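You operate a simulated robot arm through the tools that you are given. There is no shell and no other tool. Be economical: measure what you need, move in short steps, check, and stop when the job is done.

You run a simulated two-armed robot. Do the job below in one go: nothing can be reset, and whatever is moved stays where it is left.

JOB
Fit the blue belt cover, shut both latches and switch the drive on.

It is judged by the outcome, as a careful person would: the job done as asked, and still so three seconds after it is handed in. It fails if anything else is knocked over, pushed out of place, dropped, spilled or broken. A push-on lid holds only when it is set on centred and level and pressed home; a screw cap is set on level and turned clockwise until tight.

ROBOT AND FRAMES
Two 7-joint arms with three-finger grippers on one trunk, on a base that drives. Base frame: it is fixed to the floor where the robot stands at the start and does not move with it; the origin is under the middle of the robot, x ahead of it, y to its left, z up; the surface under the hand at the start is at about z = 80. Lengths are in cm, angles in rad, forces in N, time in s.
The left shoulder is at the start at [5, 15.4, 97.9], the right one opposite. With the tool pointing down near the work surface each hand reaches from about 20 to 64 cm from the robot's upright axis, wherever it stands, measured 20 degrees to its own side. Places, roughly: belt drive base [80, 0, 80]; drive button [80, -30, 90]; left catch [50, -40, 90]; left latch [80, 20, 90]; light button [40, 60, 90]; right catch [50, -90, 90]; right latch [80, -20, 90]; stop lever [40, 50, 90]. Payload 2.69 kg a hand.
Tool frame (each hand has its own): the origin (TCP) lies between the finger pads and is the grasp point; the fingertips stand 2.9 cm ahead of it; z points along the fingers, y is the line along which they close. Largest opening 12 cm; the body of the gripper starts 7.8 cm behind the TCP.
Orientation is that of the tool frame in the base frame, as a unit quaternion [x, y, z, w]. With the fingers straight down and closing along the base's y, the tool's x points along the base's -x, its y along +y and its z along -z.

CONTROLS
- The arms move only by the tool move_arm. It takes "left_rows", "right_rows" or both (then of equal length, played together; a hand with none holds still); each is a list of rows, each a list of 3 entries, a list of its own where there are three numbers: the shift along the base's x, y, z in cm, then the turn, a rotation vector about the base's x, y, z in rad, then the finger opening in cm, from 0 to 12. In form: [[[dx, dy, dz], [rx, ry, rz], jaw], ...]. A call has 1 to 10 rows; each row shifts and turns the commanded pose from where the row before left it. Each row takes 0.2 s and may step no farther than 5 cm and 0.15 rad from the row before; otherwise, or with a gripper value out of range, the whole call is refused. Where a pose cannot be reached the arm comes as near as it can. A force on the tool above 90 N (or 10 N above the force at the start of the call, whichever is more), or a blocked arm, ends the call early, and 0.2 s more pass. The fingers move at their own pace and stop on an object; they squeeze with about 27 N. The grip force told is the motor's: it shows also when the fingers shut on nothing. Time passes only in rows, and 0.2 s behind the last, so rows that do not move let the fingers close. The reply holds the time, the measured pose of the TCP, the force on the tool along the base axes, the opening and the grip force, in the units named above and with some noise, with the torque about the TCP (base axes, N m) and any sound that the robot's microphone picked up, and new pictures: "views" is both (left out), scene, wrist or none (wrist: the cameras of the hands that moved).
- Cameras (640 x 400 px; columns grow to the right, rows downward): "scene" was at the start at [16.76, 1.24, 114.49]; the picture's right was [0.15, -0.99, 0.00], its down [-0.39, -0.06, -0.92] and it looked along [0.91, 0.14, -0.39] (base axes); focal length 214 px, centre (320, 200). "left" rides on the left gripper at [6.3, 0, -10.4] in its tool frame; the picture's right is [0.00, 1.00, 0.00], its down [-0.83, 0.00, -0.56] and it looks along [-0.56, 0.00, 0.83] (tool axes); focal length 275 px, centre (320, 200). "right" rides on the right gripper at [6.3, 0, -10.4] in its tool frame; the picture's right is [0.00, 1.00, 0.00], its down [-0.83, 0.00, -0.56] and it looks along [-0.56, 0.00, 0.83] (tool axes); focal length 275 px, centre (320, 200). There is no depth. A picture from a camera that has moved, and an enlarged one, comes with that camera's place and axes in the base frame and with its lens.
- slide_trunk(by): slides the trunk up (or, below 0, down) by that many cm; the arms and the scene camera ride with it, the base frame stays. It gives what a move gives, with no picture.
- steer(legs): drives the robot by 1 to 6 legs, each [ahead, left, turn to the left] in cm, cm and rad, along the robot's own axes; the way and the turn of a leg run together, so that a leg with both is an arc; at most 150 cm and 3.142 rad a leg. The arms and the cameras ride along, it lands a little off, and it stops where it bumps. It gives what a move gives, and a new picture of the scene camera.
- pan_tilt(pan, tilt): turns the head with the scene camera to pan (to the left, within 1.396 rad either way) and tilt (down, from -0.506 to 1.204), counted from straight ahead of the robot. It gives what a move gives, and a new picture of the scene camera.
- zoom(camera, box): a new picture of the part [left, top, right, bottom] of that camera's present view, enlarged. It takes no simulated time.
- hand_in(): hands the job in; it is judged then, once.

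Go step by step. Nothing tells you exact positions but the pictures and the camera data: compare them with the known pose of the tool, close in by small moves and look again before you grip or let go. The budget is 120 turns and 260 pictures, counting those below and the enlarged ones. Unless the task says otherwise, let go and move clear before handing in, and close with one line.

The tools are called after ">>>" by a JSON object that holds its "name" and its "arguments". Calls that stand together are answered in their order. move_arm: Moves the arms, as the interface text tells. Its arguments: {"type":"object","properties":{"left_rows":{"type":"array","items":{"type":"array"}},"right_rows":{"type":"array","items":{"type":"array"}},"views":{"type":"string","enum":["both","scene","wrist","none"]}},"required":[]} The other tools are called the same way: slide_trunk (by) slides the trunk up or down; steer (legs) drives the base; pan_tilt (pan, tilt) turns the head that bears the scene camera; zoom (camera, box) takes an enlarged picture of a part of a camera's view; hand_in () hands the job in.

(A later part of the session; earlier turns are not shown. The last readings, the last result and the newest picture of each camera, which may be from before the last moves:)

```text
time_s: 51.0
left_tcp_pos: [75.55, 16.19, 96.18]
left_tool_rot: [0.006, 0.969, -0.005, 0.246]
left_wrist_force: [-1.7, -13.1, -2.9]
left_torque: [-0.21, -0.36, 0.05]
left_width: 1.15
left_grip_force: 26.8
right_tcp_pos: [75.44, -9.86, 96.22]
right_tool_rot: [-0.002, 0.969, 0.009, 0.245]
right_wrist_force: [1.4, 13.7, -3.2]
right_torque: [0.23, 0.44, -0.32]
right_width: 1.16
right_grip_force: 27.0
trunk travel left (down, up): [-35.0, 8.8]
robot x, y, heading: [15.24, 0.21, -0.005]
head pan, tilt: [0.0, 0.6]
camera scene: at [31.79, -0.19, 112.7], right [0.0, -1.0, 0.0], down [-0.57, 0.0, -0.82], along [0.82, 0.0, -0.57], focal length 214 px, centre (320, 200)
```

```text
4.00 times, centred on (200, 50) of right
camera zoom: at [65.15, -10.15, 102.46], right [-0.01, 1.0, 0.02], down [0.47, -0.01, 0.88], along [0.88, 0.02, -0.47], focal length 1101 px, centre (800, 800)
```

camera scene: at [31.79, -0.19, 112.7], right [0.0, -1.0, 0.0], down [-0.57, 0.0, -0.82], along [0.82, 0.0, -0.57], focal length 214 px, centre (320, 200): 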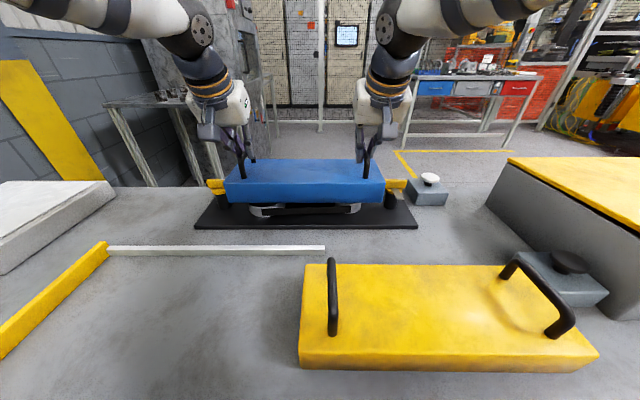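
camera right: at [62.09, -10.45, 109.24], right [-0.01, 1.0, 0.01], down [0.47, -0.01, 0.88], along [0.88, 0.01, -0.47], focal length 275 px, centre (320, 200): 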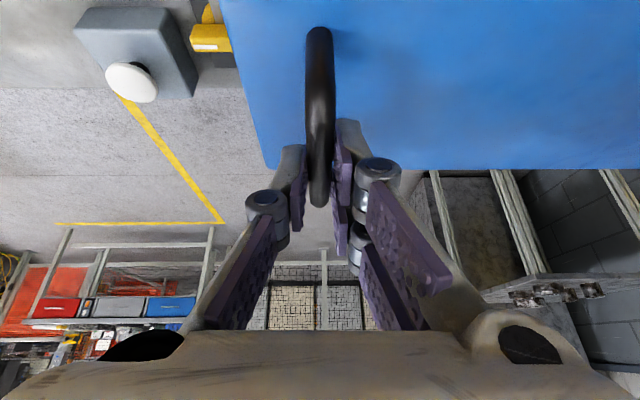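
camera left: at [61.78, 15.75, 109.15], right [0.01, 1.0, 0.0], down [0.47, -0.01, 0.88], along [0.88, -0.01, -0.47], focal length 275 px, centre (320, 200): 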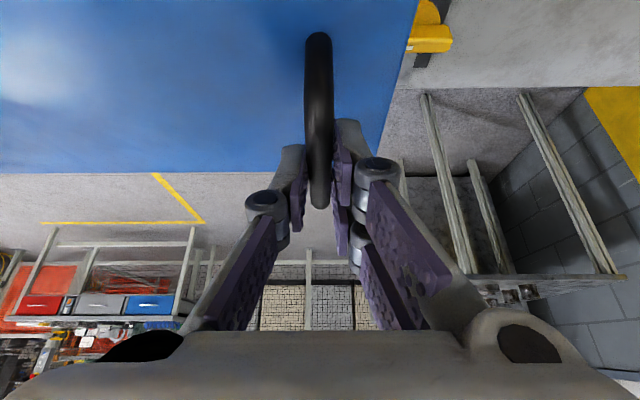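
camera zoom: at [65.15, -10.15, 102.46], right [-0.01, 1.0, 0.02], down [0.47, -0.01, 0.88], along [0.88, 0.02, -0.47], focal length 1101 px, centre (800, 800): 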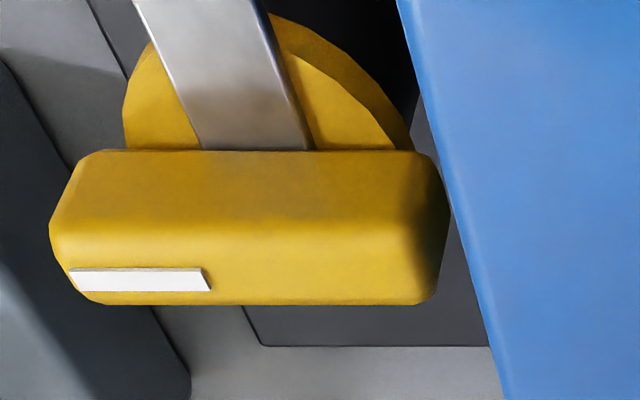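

The margins look centred on the base, at y≈2.8 and x≈75.9. I'll lower further.

>>> {"name": "move_arm", "arguments": {"left_rows": [[[0.1, -0.1, -1], [0, 0, 0], 0], [[0, 0, -1], [0, 0, 0], 0], [[0, 0, -1], [0, 0, 0], 0], [[0, 0, -0.5], [0, 0, 0], 0], [[0, 0, 0], [0, 0, 0], 0]], "right_rows": [[[0.15, 0.1, -1], [0, 0, 0], 0], [[0, 0, -1], [0, 0, 0], 0], [[0, 0, -1], [0, 0, 0], 0], [[0, 0, -0.5], [0, 0, 0], 0], [[0, 0, 0], [0, 0, 0], 0]], "views": "scene"}}

>>> {"name": "zoom", "arguments": {"camera": "scene", "box": [200, 110, 440, 240]}}

```text
time_s: 52.2
left_tcp_pos: [75.65, 16.07, 92.53]
left_tool_rot: [0.004, 0.969, -0.004, 0.246]
left_wrist_force: [0.8, -16.9, -3.1]
left_torque: [-0.27, -0.18, 0.02]
left_width: 1.16
left_grip_force: 27.4
right_tcp_pos: [75.73, -10.01, 92.7]
right_tool_rot: [-0.001, 0.97, 0.008, 0.245]
right_wrist_force: [0.0, 17.4, -3.7]
right_torque: [0.29, 0.21, 0.01]
right_width: 1.16
right_grip_force: 26.4
trunk travel left (down, up): [-35.0, 8.8]
robot x, y, heading: [15.24, 0.14, -0.002]
head pan, tilt: [0.0, 0.6]
camera scene: at [31.79, -0.19, 112.7], right [0.0, -1.0, 0.0], down [-0.57, 0.0, -0.82], along [0.82, 0.0, -0.57], focal length 214 px, centre (320, 200)
```

scene: 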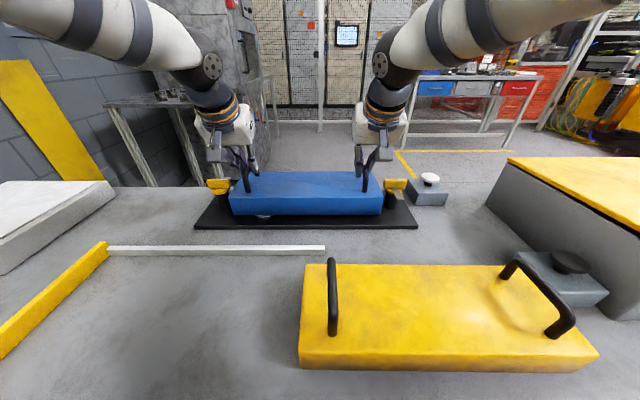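

```text
2.67 times, centred on (320, 175) of scene
camera zoom: at [31.79, -0.19, 112.7], right [0.0, -1.0, 0.0], down [-0.57, 0.0, -0.82], along [0.82, 0.0, -0.57], focal length 572 px, centre (320, 267)
```

zoom: 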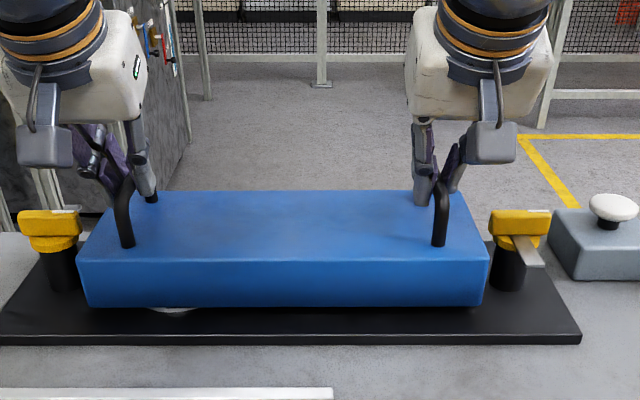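

The cover is centred with clear margins around it. I'll lower to contact in small steps.

>>> {"name": "move_arm", "arguments": {"left_rows": [[[-0.05, 0, -0.4], [0, 0, 0], 0], [[0, 0, -0.4], [0, 0, 0], 0], [[0, 0, -0.3], [0, 0, 0], 0], [[0, 0, 0], [0, 0, 0], 0]], "right_rows": [[[-0.1, 0, -0.5], [0, 0, 0], 0], [[0, 0, -0.4], [0, 0, 0], 0], [[0, 0, -0.3], [0, 0, 0], 0], [[0, 0, 0], [0, 0, 0], 0]], "views": "scene"}}

>>> {"name": "zoom", "arguments": {"camera": "scene", "box": [200, 110, 440, 240]}}

```text
time_s: 53.2
left_tcp_pos: [75.55, 16.0, 91.74]
left_tool_rot: [0.005, 0.969, -0.004, 0.248]
left_wrist_force: [-5.0, -14.8, 11.0]
left_torque: [-0.26, 0.58, -0.1]
left_width: 1.16
left_grip_force: 26.8
right_tcp_pos: [75.43, -10.09, 91.82]
right_tool_rot: [0.0, 0.969, 0.009, 0.247]
right_wrist_force: [7.8, 13.6, 9.0]
right_torque: [0.23, 0.54, -0.39]
right_width: 1.16
right_grip_force: 27.0
trunk travel left (down, up): [-35.0, 8.8]
robot x, y, heading: [14.89, 0.17, -0.003]
head pan, tilt: [0.0, 0.6]
camera scene: at [31.63, -0.22, 112.76], right [0.0, -1.0, 0.0], down [-0.56, 0.0, -0.83], along [0.83, 0.0, -0.56], focal length 214 px, centre (320, 200)
```

scene: 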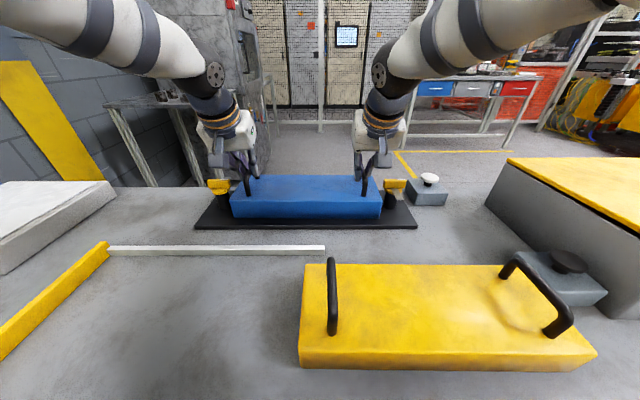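

```text
2.67 times, centred on (320, 175) of scene
camera zoom: at [31.63, -0.22, 112.76], right [0.0, -1.0, 0.0], down [-0.56, 0.0, -0.83], along [0.83, 0.0, -0.56], focal length 572 px, centre (320, 267)
```

zoom: 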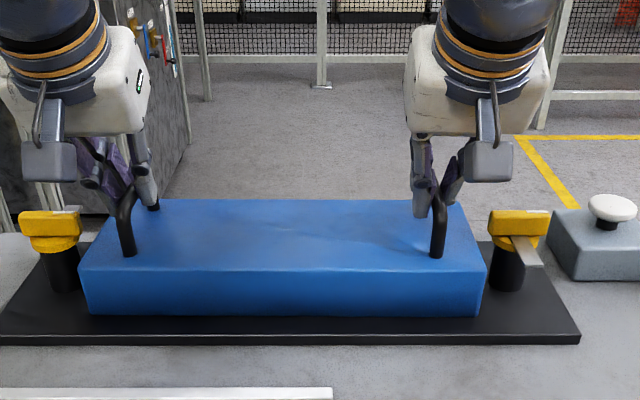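

It's in contact at z≈91.75 and level. I'll press a little further to make sure it's seated.

>>> {"name": "move_arm", "arguments": {"left_rows": [[[0, 0, -0.3], [0, 0, 0], 0], [[0, 0, -0.3], [0, 0, 0], 0], [[0, 0, 0], [0, 0, 0], 0]], "right_rows": [[[0, 0, -0.3], [0, 0, 0], 0], [[0, 0, -0.3], [0, 0, 0], 0], [[0, 0, 0], [0, 0, 0], 0]], "views": "none"}}

>>> {"name": "zoom", "arguments": {"camera": "scene", "box": [200, 110, 440, 240]}}

```text
time_s: 54.0
left_tcp_pos: [75.4, 15.86, 91.32]
left_tool_rot: [0.003, 0.968, -0.003, 0.25]
left_wrist_force: [5.7, -11.1, 24.0]
left_torque: [-0.16, -0.61, 0.34]
left_width: 1.17
left_grip_force: 27.1
right_tcp_pos: [75.41, -9.98, 91.16]
right_tool_rot: [-0.002, 0.969, 0.008, 0.247]
right_wrist_force: [1.1, 11.0, 24.9]
right_torque: [0.15, -0.11, -0.62]
right_width: 1.15
right_grip_force: 27.0
trunk travel left (down, up): [-35.0, 8.8]
robot x, y, heading: [15.16, 0.07, -0.0]
head pan, tilt: [0.0, 0.6]
```

```text
2.67 times, centred on (320, 175) of scene
camera zoom: at [31.44, -0.21, 112.78], right [0.0, -1.0, 0.0], down [-0.56, 0.0, -0.83], along [0.83, 0.0, -0.56], focal length 572 px, centre (320, 267)
```

zoom: 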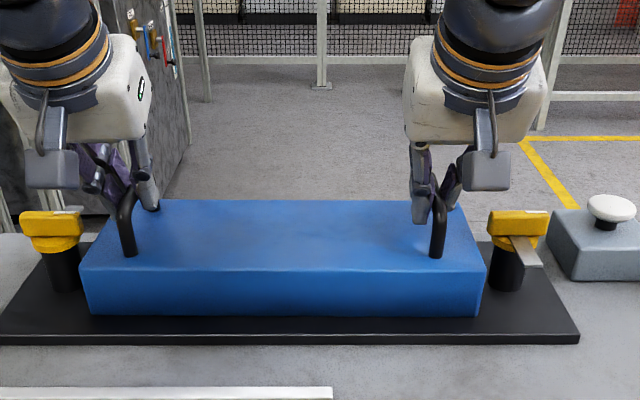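

The cover is seated and doesn't go lower. I'll relax, open and lift both hands clear.

>>> {"name": "move_arm", "arguments": {"left_rows": [[[0, 0, 0.4], [0, 0, 0], 0], [[0, 0, 0], [0, 0, 0], 4], [[0, 0, 0], [0, 0, 0], 4], [[0, 0, 2], [0, 0, 0], 4], [[-1, 0, 4], [0, 0, 0], 4], [[-2, 0, 4], [0, 0, 0], 4], [[0, 0, 0], [0, 0, 0], 4]], "right_rows": [[[0, 0, 0.4], [0, 0, 0], 0], [[0, 0, 0], [0, 0, 0], 4], [[0, 0, 0], [0, 0, 0], 4], [[0, 0, 2], [0, 0, 0], 4], [[-1, 0, 4], [0, 0, 0], 4], [[-2, 0, 4], [0, 0, 0], 4], [[0, 0, 0], [0, 0, 0], 4]]}}

>>> {"name": "zoom", "arguments": {"camera": "left", "box": [100, 0, 500, 220]}}

>>> {"name": "zoom", "arguments": {"camera": "scene", "box": [180, 150, 460, 240]}}

```text
time_s: 55.6
left_tcp_pos: [72.62, 16.15, 101.26]
left_tool_rot: [0.005, 0.969, -0.004, 0.246]
left_wrist_force: [0.4, -0.6, 0.7]
left_torque: [0.01, -0.01, 0.0]
left_width: 3.99
left_grip_force: 0.0
right_tcp_pos: [72.46, -10.1, 101.22]
right_tool_rot: [0.0, 0.969, 0.007, 0.245]
right_wrist_force: [-0.4, -0.1, 0.0]
right_torque: [0.0, 0.01, -0.02]
right_width: 3.99
right_grip_force: 0.0
trunk travel left (down, up): [-35.0, 8.8]
robot x, y, heading: [15.64, 0.25, -0.006]
head pan, tilt: [0.0, 0.6]
camera scene: at [31.79, -0.2, 112.7], right [0.0, -1.0, 0.0], down [-0.57, 0.0, -0.82], along [0.82, 0.0, -0.57], focal length 214 px, centre (320, 200)
camera right: at [62.14, -10.28, 107.31], right [-0.01, 1.0, 0.01], down [0.47, -0.01, 0.88], along [0.88, 0.01, -0.47], focal length 275 px, centre (320, 200)
camera left: at [62.04, 16.26, 107.44], right [0.01, 1.0, 0.0], down [0.47, 0.0, 0.88], along [0.88, -0.01, -0.47], focal length 275 px, centre (320, 200)
```

scene: 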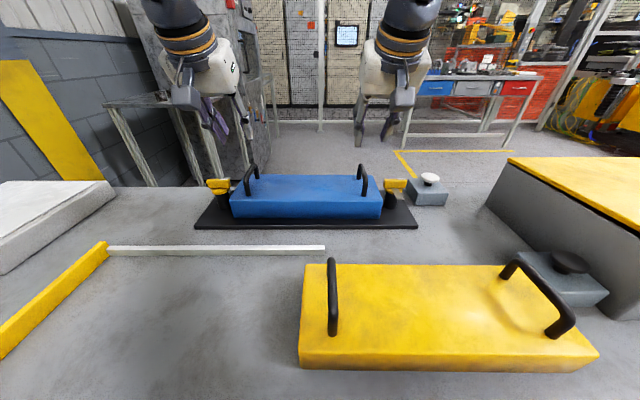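
right: 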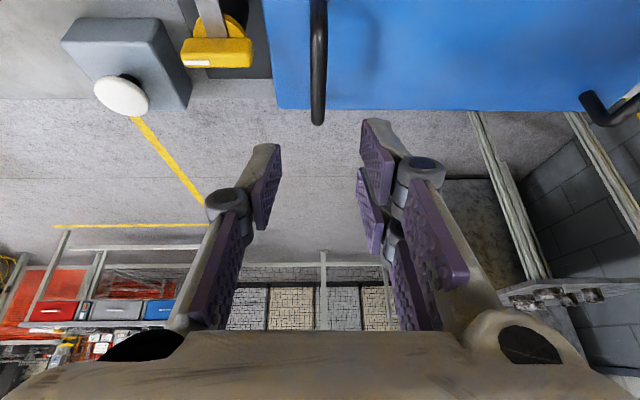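
left: 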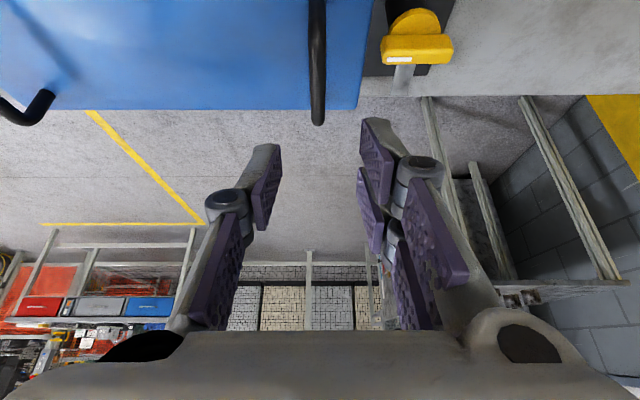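

```text
1.60 times, centred on (300, 110) of left
camera zoom: at [62.04, 16.26, 107.44], right [0.01, 1.0, 0.0], down [0.47, 0.0, 0.88], along [0.88, -0.01, -0.47], focal length 440 px, centre (352, 344)
```

zoom: 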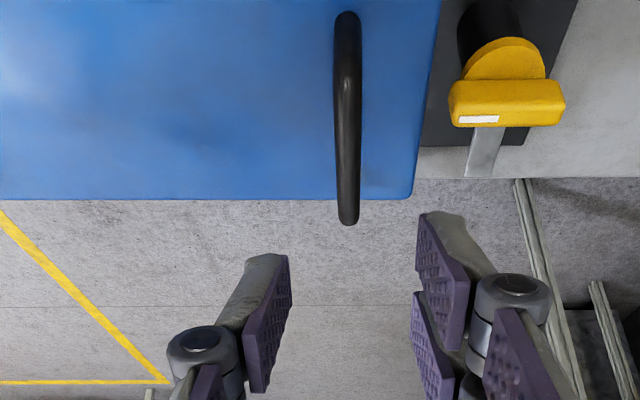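

```text
2.29 times, centred on (320, 195) of scene
camera zoom: at [31.79, -0.2, 112.7], right [0.0, -1.0, 0.0], down [-0.57, 0.0, -0.82], along [0.82, 0.0, -0.57], focal length 490 px, centre (320, 211)
```

zoom: 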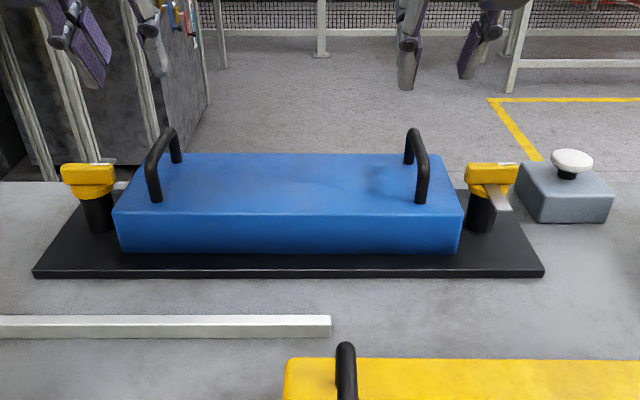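

The cover sits centred and level. Each latch has a bar along y and a metal tongue, which must turn clockwise to lie over the cover. On the left I'll push the bar's outer end away with closed fingers, so I'll position the left hand in front of that end.

>>> {"name": "move_arm", "arguments": {"left_rows": [[[-1, 3.4, 0], [0, 0, 0], 1], [[-0.6, 3.4, -1], [0, 0, 0], 0], [[0, 3.4, -3], [0, 0, 0], 0], [[0, 0, -4], [0, 0, 0], 0], [[0, 0, -3.7], [0, 0, 0], 0], [[0, 0, 0], [0, 0, 0], 0]]}}

>>> {"name": "zoom", "arguments": {"camera": "scene", "box": [180, 150, 300, 230]}}

>>> {"name": "zoom", "arguments": {"camera": "left", "box": [180, 0, 460, 200]}}

```text
time_s: 57.0
left_tcp_pos: [70.9, 26.32, 89.57]
left_tool_rot: [0.005, 0.969, -0.004, 0.247]
left_wrist_force: [-0.6, -0.1, 0.1]
left_torque: [0.01, 0.0, -0.02]
left_width: 0.0
left_grip_force: 27.2
right_tcp_pos: [72.51, -10.12, 101.11]
right_tool_rot: [-0.001, 0.969, 0.008, 0.245]
right_wrist_force: [0.0, 0.9, 0.5]
right_torque: [-0.02, -0.02, -0.01]
right_width: 3.99
right_grip_force: 0.2
trunk travel left (down, up): [-35.0, 8.8]
robot x, y, heading: [15.58, 0.13, -0.004]
head pan, tilt: [0.0, 0.6]
camera scene: at [31.73, -0.19, 112.72], right [0.0, -1.0, 0.0], down [-0.56, 0.0, -0.83], along [0.83, 0.0, -0.56], focal length 214 px, centre (320, 200)
camera left: at [60.45, 26.45, 95.63], right [0.01, 1.0, 0.0], down [0.47, -0.01, 0.89], along [0.89, -0.01, -0.47], focal length 275 px, centre (320, 200)
```

scene: 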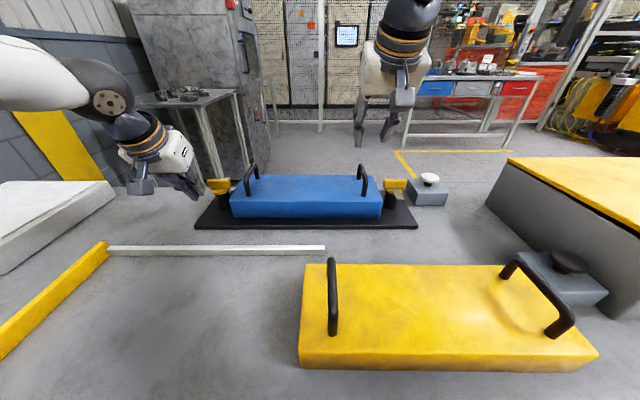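
left: 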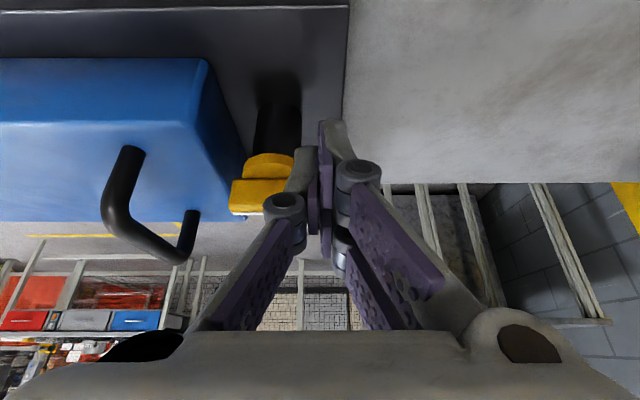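

```text
5.00 times, centred on (240, 190) of scene
camera zoom: at [31.73, -0.19, 112.72], right [0.0, -1.0, 0.0], down [-0.56, 0.0, -0.83], along [0.83, 0.0, -0.56], focal length 1072 px, centre (720, 250)
```

zoom: 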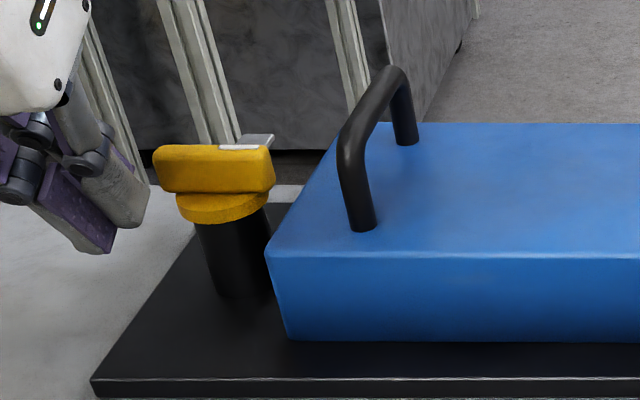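

```text
2.00 times, centred on (320, 100) of left
camera zoom: at [60.45, 26.45, 95.63], right [0.01, 1.0, 0.0], down [0.47, -0.01, 0.89], along [0.89, -0.01, -0.47], focal length 551 px, centre (320, 400)
```

zoom: 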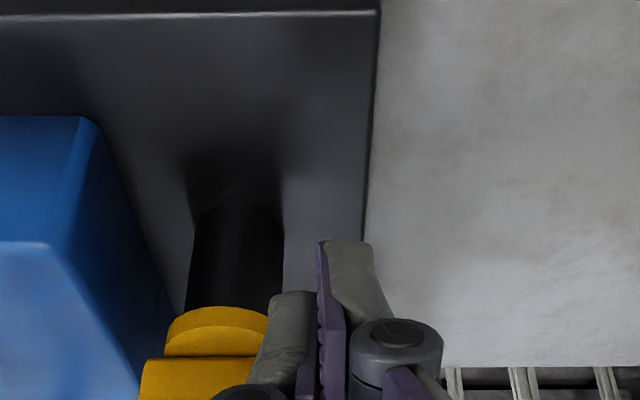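

The fingers are just in front of the bar's outer end. I'll push +x in small steps.

>>> {"name": "move_arm", "arguments": {"left_rows": [[[0.8, 0, 0], [0, 0, 0], 0], [[0.8, 0, 0], [0, 0, 0], 0], [[0.7, 0, 0], [0, 0, 0], 0], [[0.7, 0, 0], [0, 0, 0], 0], [[0, 0, 0], [0, 0, 0], 0]], "views": "wrist"}}

>>> {"name": "zoom", "arguments": {"camera": "scene", "box": [180, 150, 300, 230]}}

```text
time_s: 58.2
left_tcp_pos: [73.95, 26.34, 89.66]
left_tool_rot: [0.005, 0.969, -0.004, 0.246]
left_wrist_force: [0.1, 0.5, -0.3]
left_torque: [0.05, 0.01, 0.02]
left_width: 0.0
left_grip_force: 27.0
right_tcp_pos: [72.56, -10.09, 101.1]
right_tool_rot: [-0.001, 0.969, 0.008, 0.245]
right_wrist_force: [-1.2, -1.0, 0.3]
right_torque: [-0.02, 0.03, -0.01]
right_width: 3.99
right_grip_force: 0.1
trunk travel left (down, up): [-35.0, 8.8]
robot x, y, heading: [15.61, -0.06, -0.003]
head pan, tilt: [0.0, 0.6]
camera left: at [63.48, 26.39, 95.78], right [0.01, 1.0, 0.0], down [0.47, -0.01, 0.89], along [0.88, -0.01, -0.47], focal length 275 px, centre (320, 200)
```

left: 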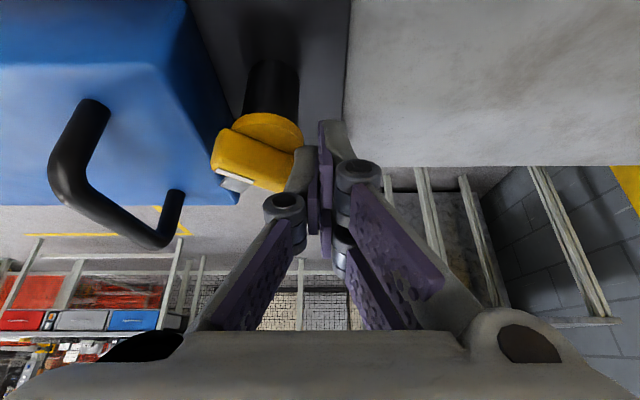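

```text
5.00 times, centred on (240, 190) of scene
camera zoom: at [31.74, -0.19, 112.71], right [0.0, -1.0, 0.0], down [-0.56, 0.0, -0.83], along [0.83, 0.0, -0.56], focal length 1072 px, centre (720, 250)
```

zoom: 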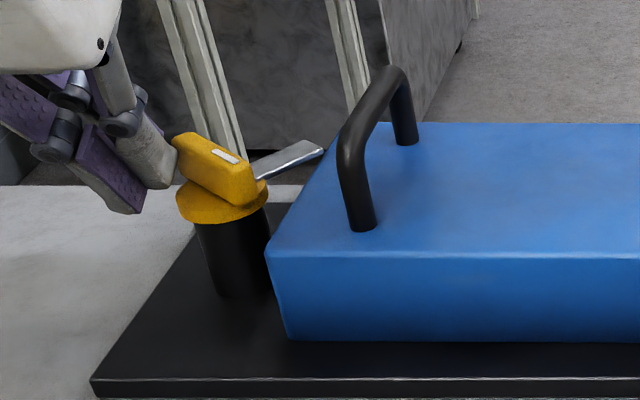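

The latch turns easily and the tongue swings toward the cover. I'll continue +x, then sweep -y.

>>> {"name": "move_arm", "arguments": {"left_rows": [[[0.8, 0, 0], [0, 0, 0], 0], [[0.8, -0.1, 0], [0, 0, 0], 0], [[0.4, -0.4, 0], [0, 0, 0], 0], [[0.1, -0.5, 0], [0, 0, 0], 0], [[0, -0.3, 0], [0, 0, 0], 0], [[0, 0, 0], [0, 0, 0], 0]], "views": "wrist"}}

>>> {"name": "zoom", "arguments": {"camera": "scene", "box": [180, 150, 300, 230]}}

```text
time_s: 59.6
left_tcp_pos: [76.03, 25.49, 89.5]
left_tool_rot: [0.004, 0.969, -0.002, 0.245]
left_wrist_force: [0.8, 22.4, 5.0]
left_torque: [0.71, 0.17, -0.14]
left_width: 0.05
left_grip_force: 27.4
right_tcp_pos: [72.44, -9.91, 101.18]
right_tool_rot: [-0.002, 0.969, 0.006, 0.246]
right_wrist_force: [-0.1, -0.3, -0.5]
right_torque: [-0.02, -0.05, -0.02]
right_width: 4.01
right_grip_force: 0.1
trunk travel left (down, up): [-35.0, 8.8]
robot x, y, heading: [15.21, 0.11, 0.002]
head pan, tilt: [0.0, 0.6]
camera left: at [65.55, 25.5, 95.73], right [0.01, 1.0, 0.0], down [0.46, -0.01, 0.89], along [0.89, -0.01, -0.46], focal length 275 px, centre (320, 200)
```

left: 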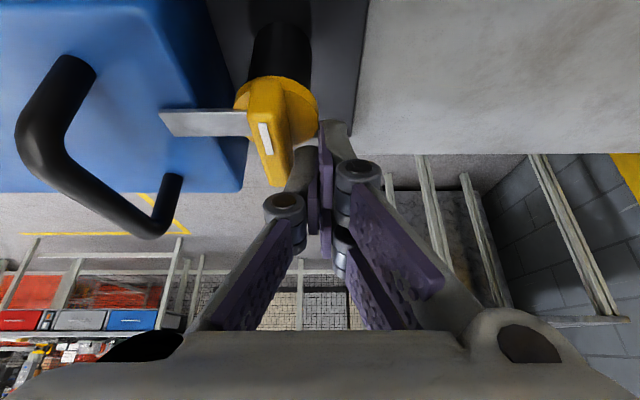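

```text
5.00 times, centred on (240, 190) of scene
camera zoom: at [31.71, 0.05, 112.72], right [0.0, -1.0, 0.0], down [-0.56, 0.0, -0.83], along [0.83, 0.0, -0.56], focal length 1072 px, centre (720, 250)
```

zoom: 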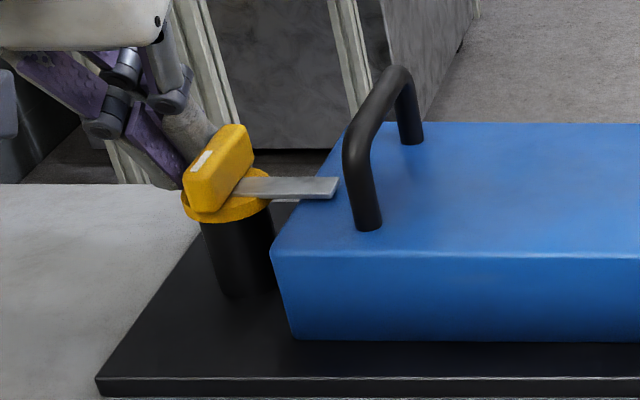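

The left tongue lies across the cover and the latch is at its stop. I'll back the left hand off and check.

>>> {"name": "move_arm", "arguments": {"left_rows": [[[0, 1, 0], [0, 0, 0], 0], [[-2, 1, 3], [0, 0, 0], 0], [[-3, 1, 3], [0, 0, 0], 0], [[-4, 0, 3], [0, 0, 0], 0], [[-4, 0, 2], [0, 0, 0], 0], [[0, 0, 0], [0, 0, 0], 0]], "views": "none"}}

>>> {"name": "zoom", "arguments": {"camera": "scene", "box": [180, 140, 460, 240]}}

>>> {"name": "zoom", "arguments": {"camera": "right", "box": [40, 0, 340, 180]}}

>>> {"name": "zoom", "arguments": {"camera": "scene", "box": [350, 150, 470, 230]}}

```text
time_s: 61.0
left_tcp_pos: [63.21, 27.99, 100.62]
left_tool_rot: [0.005, 0.969, -0.002, 0.246]
left_wrist_force: [-0.9, 0.8, -0.4]
left_torque: [-0.03, 0.0, -0.02]
left_width: 0.0
left_grip_force: 26.8
right_tcp_pos: [72.53, -10.22, 101.16]
right_tool_rot: [-0.001, 0.97, 0.008, 0.244]
right_wrist_force: [-0.8, 0.1, -1.6]
right_torque: [0.03, 0.06, 0.0]
right_width: 3.99
right_grip_force: 0.0
trunk travel left (down, up): [-35.0, 8.8]
robot x, y, heading: [15.56, -0.28, 0.002]
head pan, tilt: [0.0, 0.6]
```

```text
2.29 times, centred on (320, 190) of scene
camera zoom: at [31.76, -0.2, 112.71], right [0.0, -1.0, 0.0], down [-0.57, 0.0, -0.82], along [0.82, 0.0, -0.57], focal length 490 px, centre (320, 223)
```

zoom: 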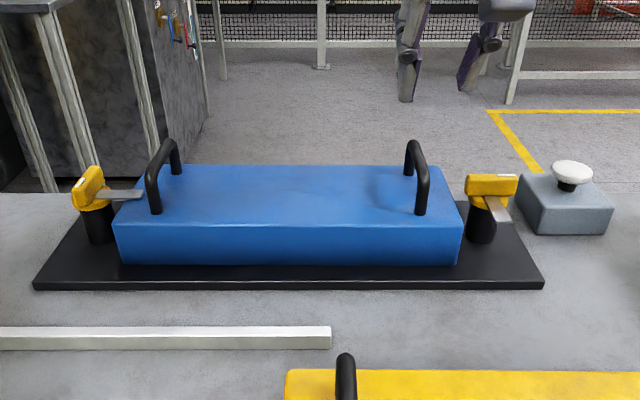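

```text
2.13 times, centred on (190, 90) of right
camera zoom: at [62.12, -10.26, 107.29], right [-0.01, 1.0, 0.01], down [0.47, -0.01, 0.88], along [0.88, 0.01, -0.47], focal length 587 px, centre (597, 435)
```

zoom: 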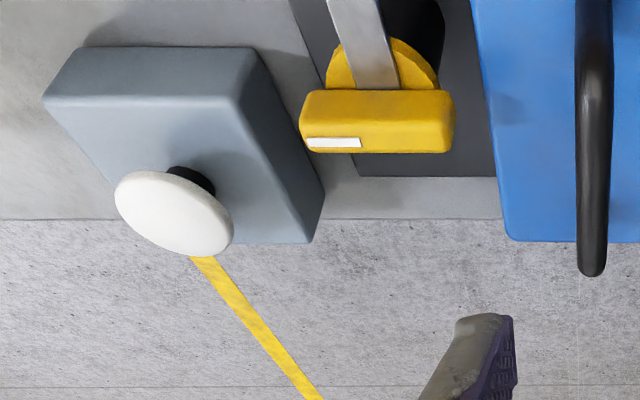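

```text
5.00 times, centred on (410, 190) of scene
camera zoom: at [31.76, -0.2, 112.71], right [0.0, -1.0, 0.0], down [-0.57, 0.0, -0.82], along [0.82, 0.0, -0.57], focal length 1072 px, centre (-130, 250)
```

zoom: 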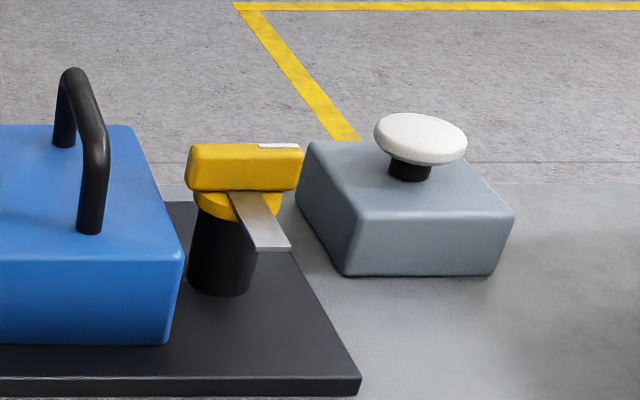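

The left latch is shut. The right latch turns the same way, clockwise, so its inner end gets pushed +x. I'll use a shallower pitch and approach at y≈-15, passing just above the tongue level.

>>> {"name": "move_arm", "arguments": {"right_rows": [[[-0.6, -1.6, 0], [0, 0.085, 0], 2], [[-0.6, -1.6, 0], [0, 0.085, 0], 0], [[0, -1.6, -1.5], [0, 0, 0], 0], [[0, 0, -3.5], [0, 0, 0], 0], [[0, 0, -3.3], [0, 0, 0], 0], [[0, 0, -2.5], [0, 0, 0], 0], [[0, 0, 0], [0, 0, 0], 0]], "views": "wrist"}}

>>> {"name": "zoom", "arguments": {"camera": "scene", "box": [350, 150, 470, 230]}}

>>> {"name": "zoom", "arguments": {"camera": "right", "box": [180, 0, 460, 200]}}

```text
time_s: 62.6
left_tcp_pos: [63.36, 27.88, 100.55]
left_tool_rot: [0.005, 0.969, -0.003, 0.246]
left_wrist_force: [0.6, -0.9, 0.4]
left_torque: [-0.02, 0.01, 0.0]
left_width: 0.0
left_grip_force: 26.9
right_tcp_pos: [71.42, -14.93, 90.41]
right_tool_rot: [0.0, 0.987, 0.008, 0.161]
right_wrist_force: [0.9, -0.2, -0.7]
right_torque: [-0.02, 0.01, -0.02]
right_width: 0.0
right_grip_force: 27.4
trunk travel left (down, up): [-35.0, 8.8]
robot x, y, heading: [15.21, -0.32, -0.006]
head pan, tilt: [0.0, 0.6]
camera right: at [62.26, -15.06, 98.29], right [-0.01, 1.0, 0.01], down [0.61, -0.01, 0.79], along [0.79, 0.01, -0.61], focal length 275 px, centre (320, 200)
```

right: 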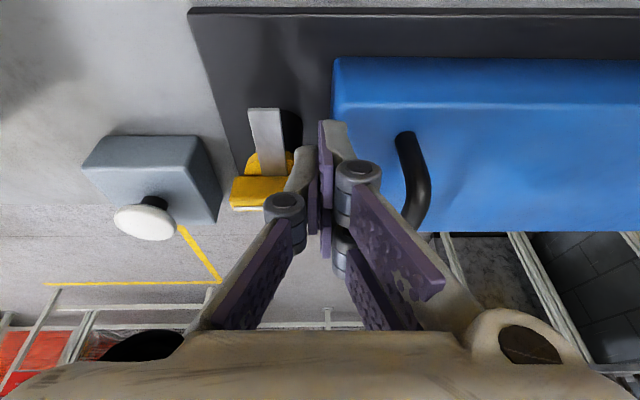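

```text
5.00 times, centred on (410, 190) of scene
camera zoom: at [31.73, -0.2, 112.71], right [0.0, -1.0, 0.0], down [-0.56, 0.0, -0.83], along [0.83, 0.0, -0.56], focal length 1072 px, centre (-130, 250)
```

zoom: 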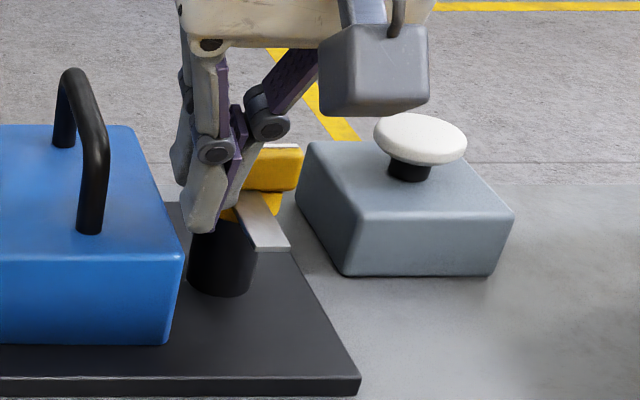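

```text
2.00 times, centred on (320, 100) of right
camera zoom: at [62.26, -15.06, 98.29], right [-0.01, 1.0, 0.01], down [0.61, -0.01, 0.79], along [0.79, 0.01, -0.61], focal length 551 px, centre (320, 400)
```

zoom: 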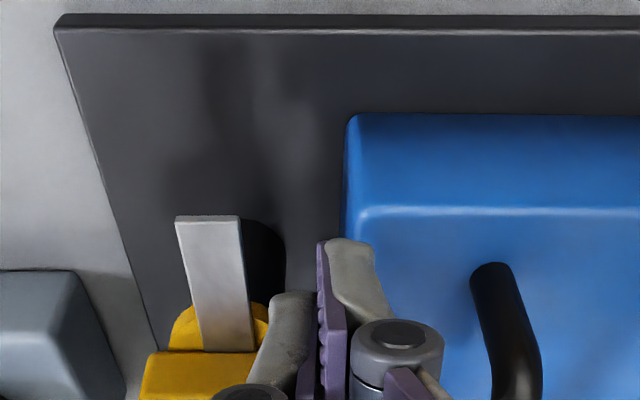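

The fingers are a bit far over the cover's end. I'll shift -0.4 in y, lower 0.5, and push +x gently.

>>> {"name": "move_arm", "arguments": {"right_rows": [[[0, -0.4, 0], [0, 0, 0], 0], [[0, 0, -0.5], [0, 0, 0], 0], [[0.8, 0, 0], [0, 0, 0], 0], [[0.8, 0, 0], [0, 0, 0], 0], [[0.7, 0, 0], [0, 0, 0], 0], [[0.4, 0, 0], [0, 0, 0], 0], [[0, 0, 0], [0, 0, 0], 0]], "views": "wrist"}}

>>> {"name": "zoom", "arguments": {"camera": "scene", "box": [350, 150, 470, 230]}}

>>> {"name": "zoom", "arguments": {"camera": "right", "box": [180, 50, 460, 250]}}

```text
time_s: 64.2
left_tcp_pos: [63.33, 27.94, 100.62]
left_tool_rot: [0.005, 0.969, -0.004, 0.246]
left_wrist_force: [-0.8, -0.3, 0.6]
left_torque: [0.02, 0.01, -0.02]
left_width: 0.0
left_grip_force: 26.4
right_tcp_pos: [74.17, -15.36, 90.04]
right_tool_rot: [0.0, 0.987, 0.008, 0.162]
right_wrist_force: [0.6, -0.2, 0.0]
right_torque: [-0.03, 0.04, 0.01]
right_width: 0.01
right_grip_force: 26.5
trunk travel left (down, up): [-35.0, 8.8]
robot x, y, heading: [15.21, -0.26, -0.001]
head pan, tilt: [0.0, 0.6]
camera right: at [64.88, -15.51, 97.86], right [-0.01, 1.0, 0.01], down [0.61, -0.01, 0.79], along [0.79, 0.01, -0.61], focal length 275 px, centre (320, 200)
```

right: 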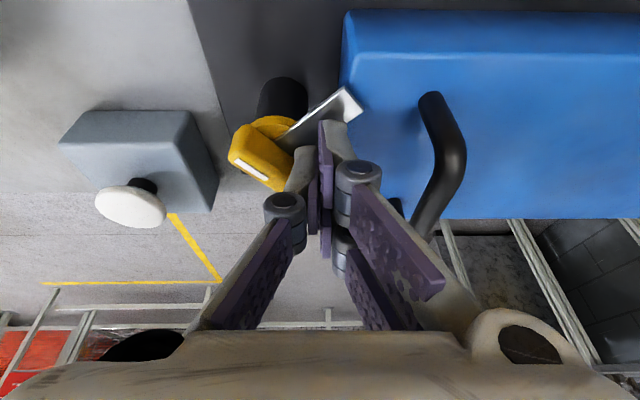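

```text
5.00 times, centred on (410, 190) of scene
camera zoom: at [31.74, -0.2, 112.71], right [0.0, -1.0, 0.0], down [-0.56, 0.0, -0.83], along [0.83, 0.0, -0.56], focal length 1072 px, centre (-130, 250)
```

zoom: 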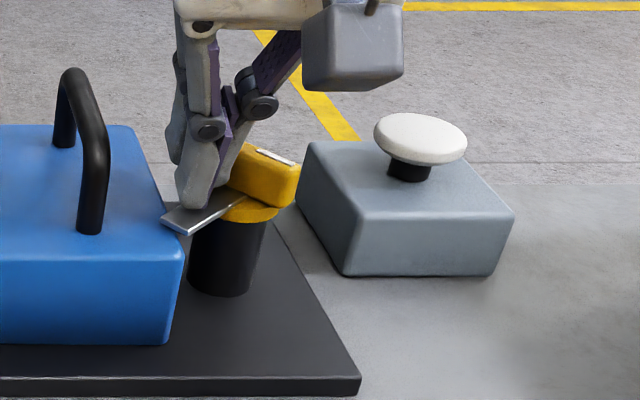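

```text
2.00 times, centred on (320, 150) of right
camera zoom: at [64.88, -15.51, 97.86], right [-0.01, 1.0, 0.01], down [0.61, -0.01, 0.79], along [0.79, 0.01, -0.61], focal length 551 px, centre (320, 300)
```

zoom: 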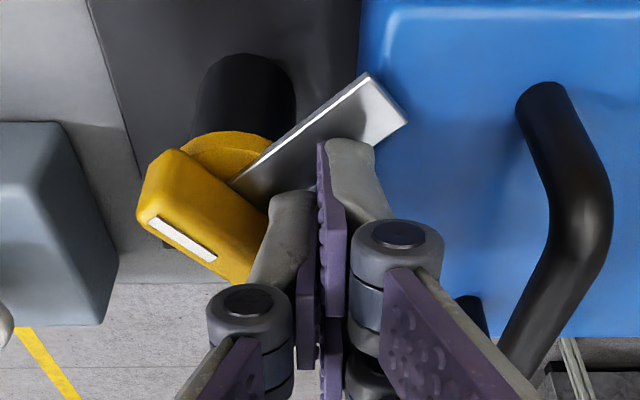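

It turns smoothly with the finger passing over the tongue. I'll finish the turn.

>>> {"name": "move_arm", "arguments": {"right_rows": [[[0.8, 0, 0], [0, 0, 0], 0], [[0.8, -0.1, 0], [0, 0, 0], 0], [[0.6, -0.2, 0], [0, 0, 0], 0], [[0.1, -0.4, 0], [0, 0, 0], 0], [[0, -0.3, 0], [0, 0, 0], 0], [[0, 0, 0], [0, 0, 0], 0]], "views": "wrist"}}

>>> {"name": "zoom", "arguments": {"camera": "scene", "box": [350, 150, 470, 230]}}

>>> {"name": "zoom", "arguments": {"camera": "right", "box": [180, 50, 460, 250]}}

```text
time_s: 65.6
left_tcp_pos: [63.27, 28.07, 100.47]
left_tool_rot: [0.005, 0.969, -0.004, 0.246]
left_wrist_force: [-0.5, 0.2, 0.1]
left_torque: [0.01, -0.01, 0.01]
left_width: 0.03
left_grip_force: 26.8
right_tcp_pos: [76.43, -15.83, 90.12]
right_tool_rot: [-0.002, 0.987, 0.009, 0.161]
right_wrist_force: [-1.7, 19.9, -4.1]
right_torque: [0.34, 0.01, -0.14]
right_width: 0.0
right_grip_force: 26.7
trunk travel left (down, up): [-35.0, 8.8]
robot x, y, heading: [15.01, 0.07, -0.004]
head pan, tilt: [0.0, 0.6]
camera right: at [67.15, -16.05, 97.96], right [-0.01, 1.0, 0.02], down [0.61, -0.01, 0.79], along [0.79, 0.02, -0.61], focal length 275 px, centre (320, 200)
```

right: 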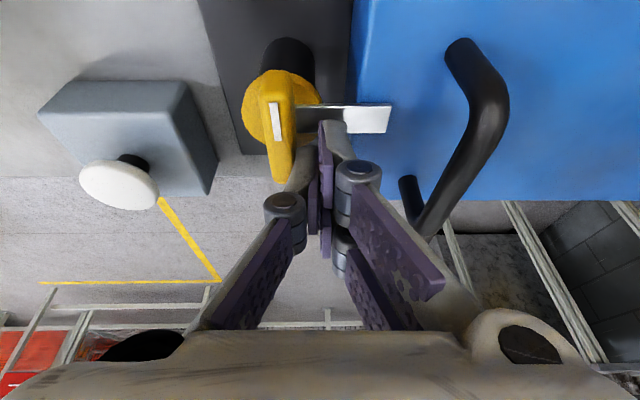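

```text
5.00 times, centred on (410, 190) of scene
camera zoom: at [31.75, 0.04, 112.71], right [0.0, -1.0, 0.0], down [-0.56, 0.0, -0.83], along [0.83, 0.0, -0.56], focal length 1072 px, centre (-130, 250)
```

zoom: 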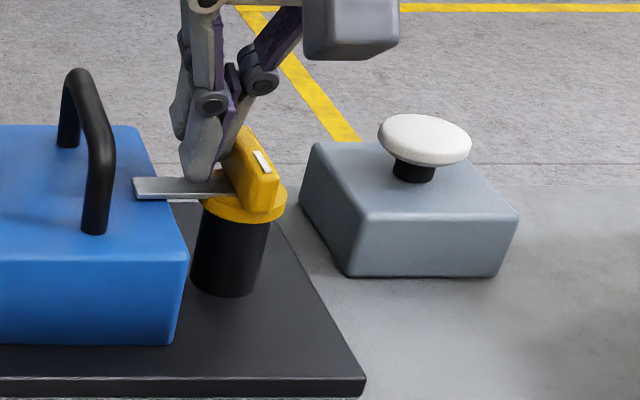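

```text
2.00 times, centred on (320, 150) of right
camera zoom: at [67.15, -16.05, 97.96], right [-0.01, 1.0, 0.02], down [0.61, -0.01, 0.79], along [0.79, 0.02, -0.61], focal length 551 px, centre (320, 300)
```

zoom: 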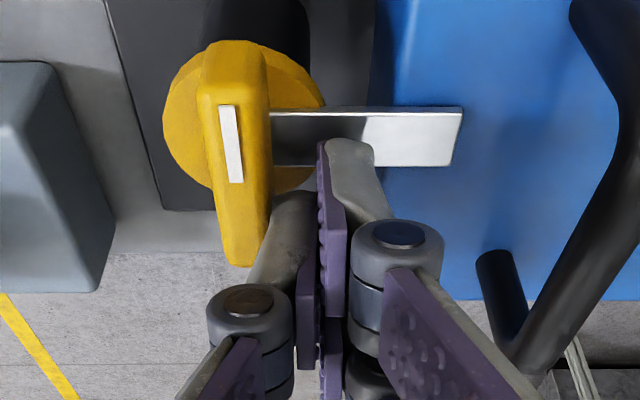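

The right latch is shut, with its tongue across the cover. I'll back off upward and go over to the white drive button, near (81.1, -28.9), top about z=86.4.

>>> {"name": "move_arm", "arguments": {"right_rows": [[[0, 0.3, 0], [0, 0, 0], 0], [[0, 0, 3.5], [0, 0, 0], 0], [[0, 0, 4], [0, 0, 0], 0], [[0, -3.5, 0], [0, -0.135, 0], 0], [[0.5, -3.5, 0], [0, -0.135, 0], 0], [[1.5, -3.3, 0], [0, 0, 0], 0], [[1.7, -3, -1], [0, 0, 0], 0], [[0, 0, -2], [0, 0, 0], 0], [[0, 0, 0], [0, 0, 0], 0]], "views": "both"}}

>>> {"name": "zoom", "arguments": {"camera": "scene", "box": [350, 150, 470, 230]}}

>>> {"name": "zoom", "arguments": {"camera": "right", "box": [180, 0, 460, 200]}}

```text
time_s: 67.6
left_tcp_pos: [63.26, 27.86, 100.65]
left_tool_rot: [0.004, 0.969, -0.003, 0.246]
left_wrist_force: [0.4, 0.9, -0.5]
left_torque: [0.03, -0.03, -0.02]
left_width: 0.02
left_grip_force: 27.0
right_tcp_pos: [79.92, -29.37, 94.67]
right_tool_rot: [-0.001, 0.956, 0.008, 0.293]
right_wrist_force: [-0.6, 0.1, 0.2]
right_torque: [-0.01, 0.0, 0.0]
right_width: 0.0
right_grip_force: 27.0
trunk travel left (down, up): [-35.0, 8.8]
robot x, y, heading: [15.2, 0.28, -0.004]
head pan, tilt: [0.0, 0.6]
camera scene: at [31.74, -0.2, 112.71], right [0.0, -1.0, 0.0], down [-0.56, 0.0, -0.83], along [0.83, 0.0, -0.56], focal length 214 px, centre (320, 200)
camera right: at [69.04, -29.55, 99.81], right [-0.01, 1.0, 0.01], down [0.38, -0.01, 0.93], along [0.93, 0.01, -0.38], focal length 275 px, centre (320, 200)
```

scene: 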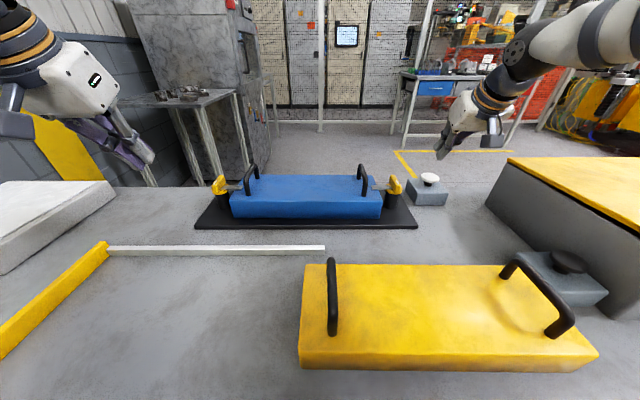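
right: 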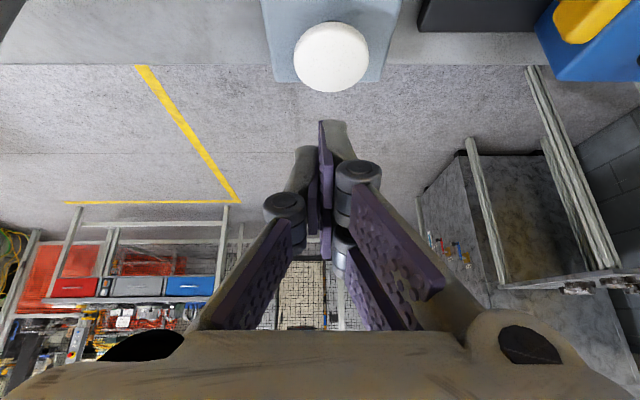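

```text
5.00 times, centred on (410, 190) of scene
camera zoom: at [31.74, -0.2, 112.71], right [0.0, -1.0, 0.0], down [-0.56, 0.0, -0.83], along [0.83, 0.0, -0.56], focal length 1072 px, centre (-130, 250)
```

zoom: 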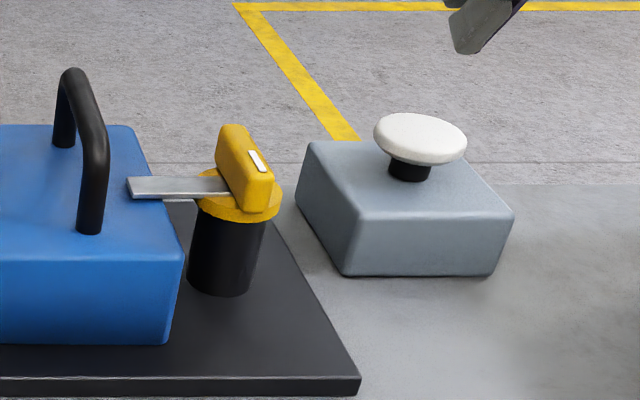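

```text
2.00 times, centred on (320, 100) of right
camera zoom: at [69.04, -29.55, 99.81], right [-0.01, 1.0, 0.01], down [0.38, -0.01, 0.93], along [0.93, 0.01, -0.38], focal length 551 px, centre (320, 400)
```

zoom: 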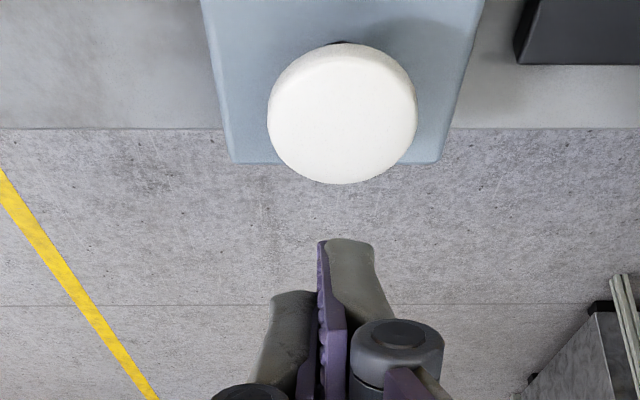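

The fingers are above the button. I'll align by +0.6 in y and press down slowly.

>>> {"name": "move_arm", "arguments": {"right_rows": [[[-0.1, 0.6, -1.5], [0, 0, 0], 0], [[0, 0, -2], [0, 0, 0], 0], [[0, 0, -0.8], [0, 0, 0], 0], [[0, 0, -0.5], [0, 0, 0], 0], [[0, 0, -0.4], [0, 0, 0], 0], [[0, 0, 0], [0, 0, 0], 0]], "views": "wrist"}}

>>> {"name": "zoom", "arguments": {"camera": "scene", "box": [350, 150, 470, 230]}}

```text
time_s: 69.0
left_tcp_pos: [63.33, 27.94, 100.68]
left_tool_rot: [0.005, 0.969, -0.004, 0.247]
left_wrist_force: [0.2, 0.9, 0.3]
left_torque: [0.0, 0.01, -0.01]
left_width: 0.0
left_grip_force: 27.4
right_tcp_pos: [79.87, -28.78, 89.42]
right_tool_rot: [-0.001, 0.956, 0.008, 0.294]
right_wrist_force: [-1.9, -1.1, 5.9]
right_torque: [-0.03, 0.07, -0.02]
right_width: 0.0
right_grip_force: 27.1
trunk travel left (down, up): [-35.0, 8.8]
robot x, y, heading: [15.0, -0.29, -0.001]
head pan, tilt: [0.0, 0.6]
camera right: at [68.92, -28.91, 94.55], right [-0.01, 1.0, 0.01], down [0.38, -0.01, 0.93], along [0.93, 0.01, -0.38], focal length 275 px, centre (320, 200)
```

right: 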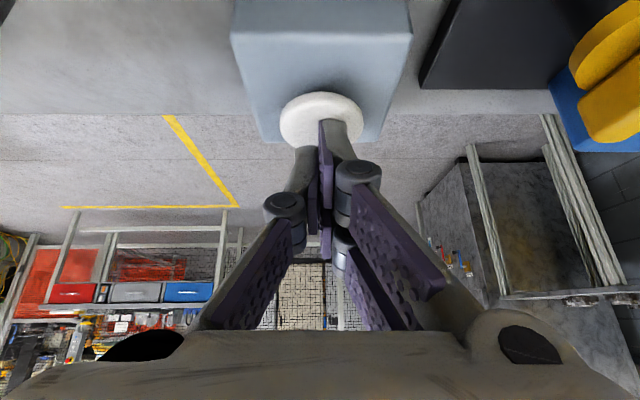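

```text
5.00 times, centred on (410, 190) of scene
camera zoom: at [31.69, -0.19, 112.72], right [0.0, -1.0, 0.0], down [-0.56, 0.0, -0.83], along [0.83, 0.0, -0.56], focal length 1072 px, centre (-130, 250)
```

zoom: 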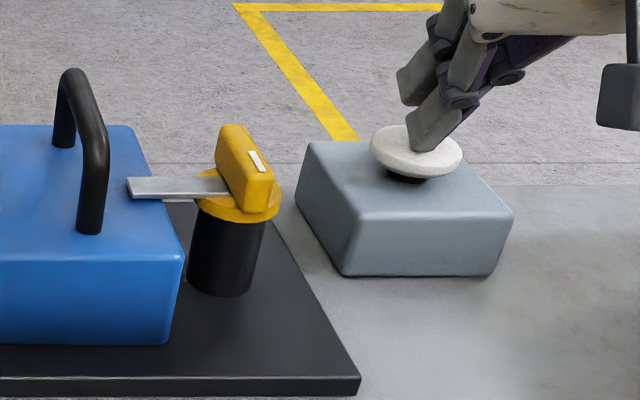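

It's in contact and the cap has begun to go down. I'll press a bit further.

>>> {"name": "move_arm", "arguments": {"right_rows": [[[0, 0, -0.3], [0, 0, 0], 0], [[0, 0, -0.3], [0, 0, 0], 0], [[0, 0, 0], [0, 0, 0], 0]], "views": "scene"}}

>>> {"name": "zoom", "arguments": {"camera": "scene", "box": [350, 150, 470, 230]}}

```text
time_s: 69.8
left_tcp_pos: [63.15, 28.03, 100.56]
left_tool_rot: [0.005, 0.969, -0.004, 0.246]
left_wrist_force: [-0.1, 0.7, -0.1]
left_torque: [-0.01, 0.01, 0.03]
left_width: 0.0
left_grip_force: 27.2
right_tcp_pos: [79.91, -28.73, 89.13]
right_tool_rot: [-0.002, 0.956, 0.008, 0.293]
right_wrist_force: [-1.5, -3.9, 8.7]
right_torque: [-0.11, 0.07, -0.02]
right_width: 0.0
right_grip_force: 26.8
trunk travel left (down, up): [-35.0, 8.8]
robot x, y, heading: [14.99, 0.13, -0.006]
head pan, tilt: [0.0, 0.6]
heard: click
camera scene: at [31.66, -0.2, 112.73], right [0.0, -1.0, 0.0], down [-0.56, 0.0, -0.83], along [0.83, 0.0, -0.56], focal length 214 px, centre (320, 200)
```

scene: 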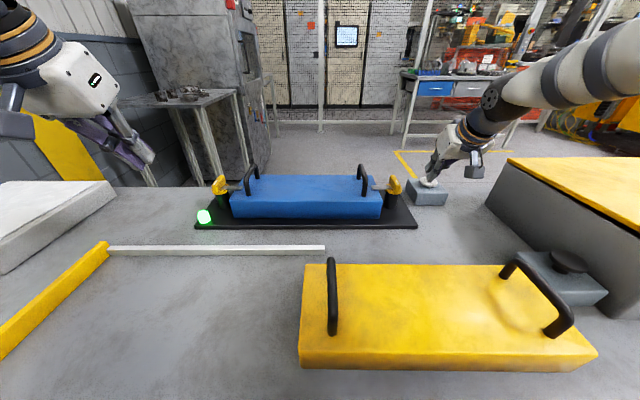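

```text
5.00 times, centred on (410, 190) of scene
camera zoom: at [31.66, -0.2, 112.73], right [0.0, -1.0, 0.0], down [-0.56, 0.0, -0.83], along [0.83, 0.0, -0.56], focal length 1072 px, centre (-130, 250)
```

zoom: 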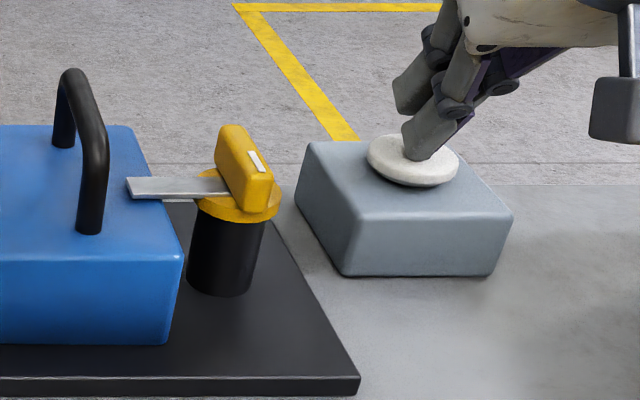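

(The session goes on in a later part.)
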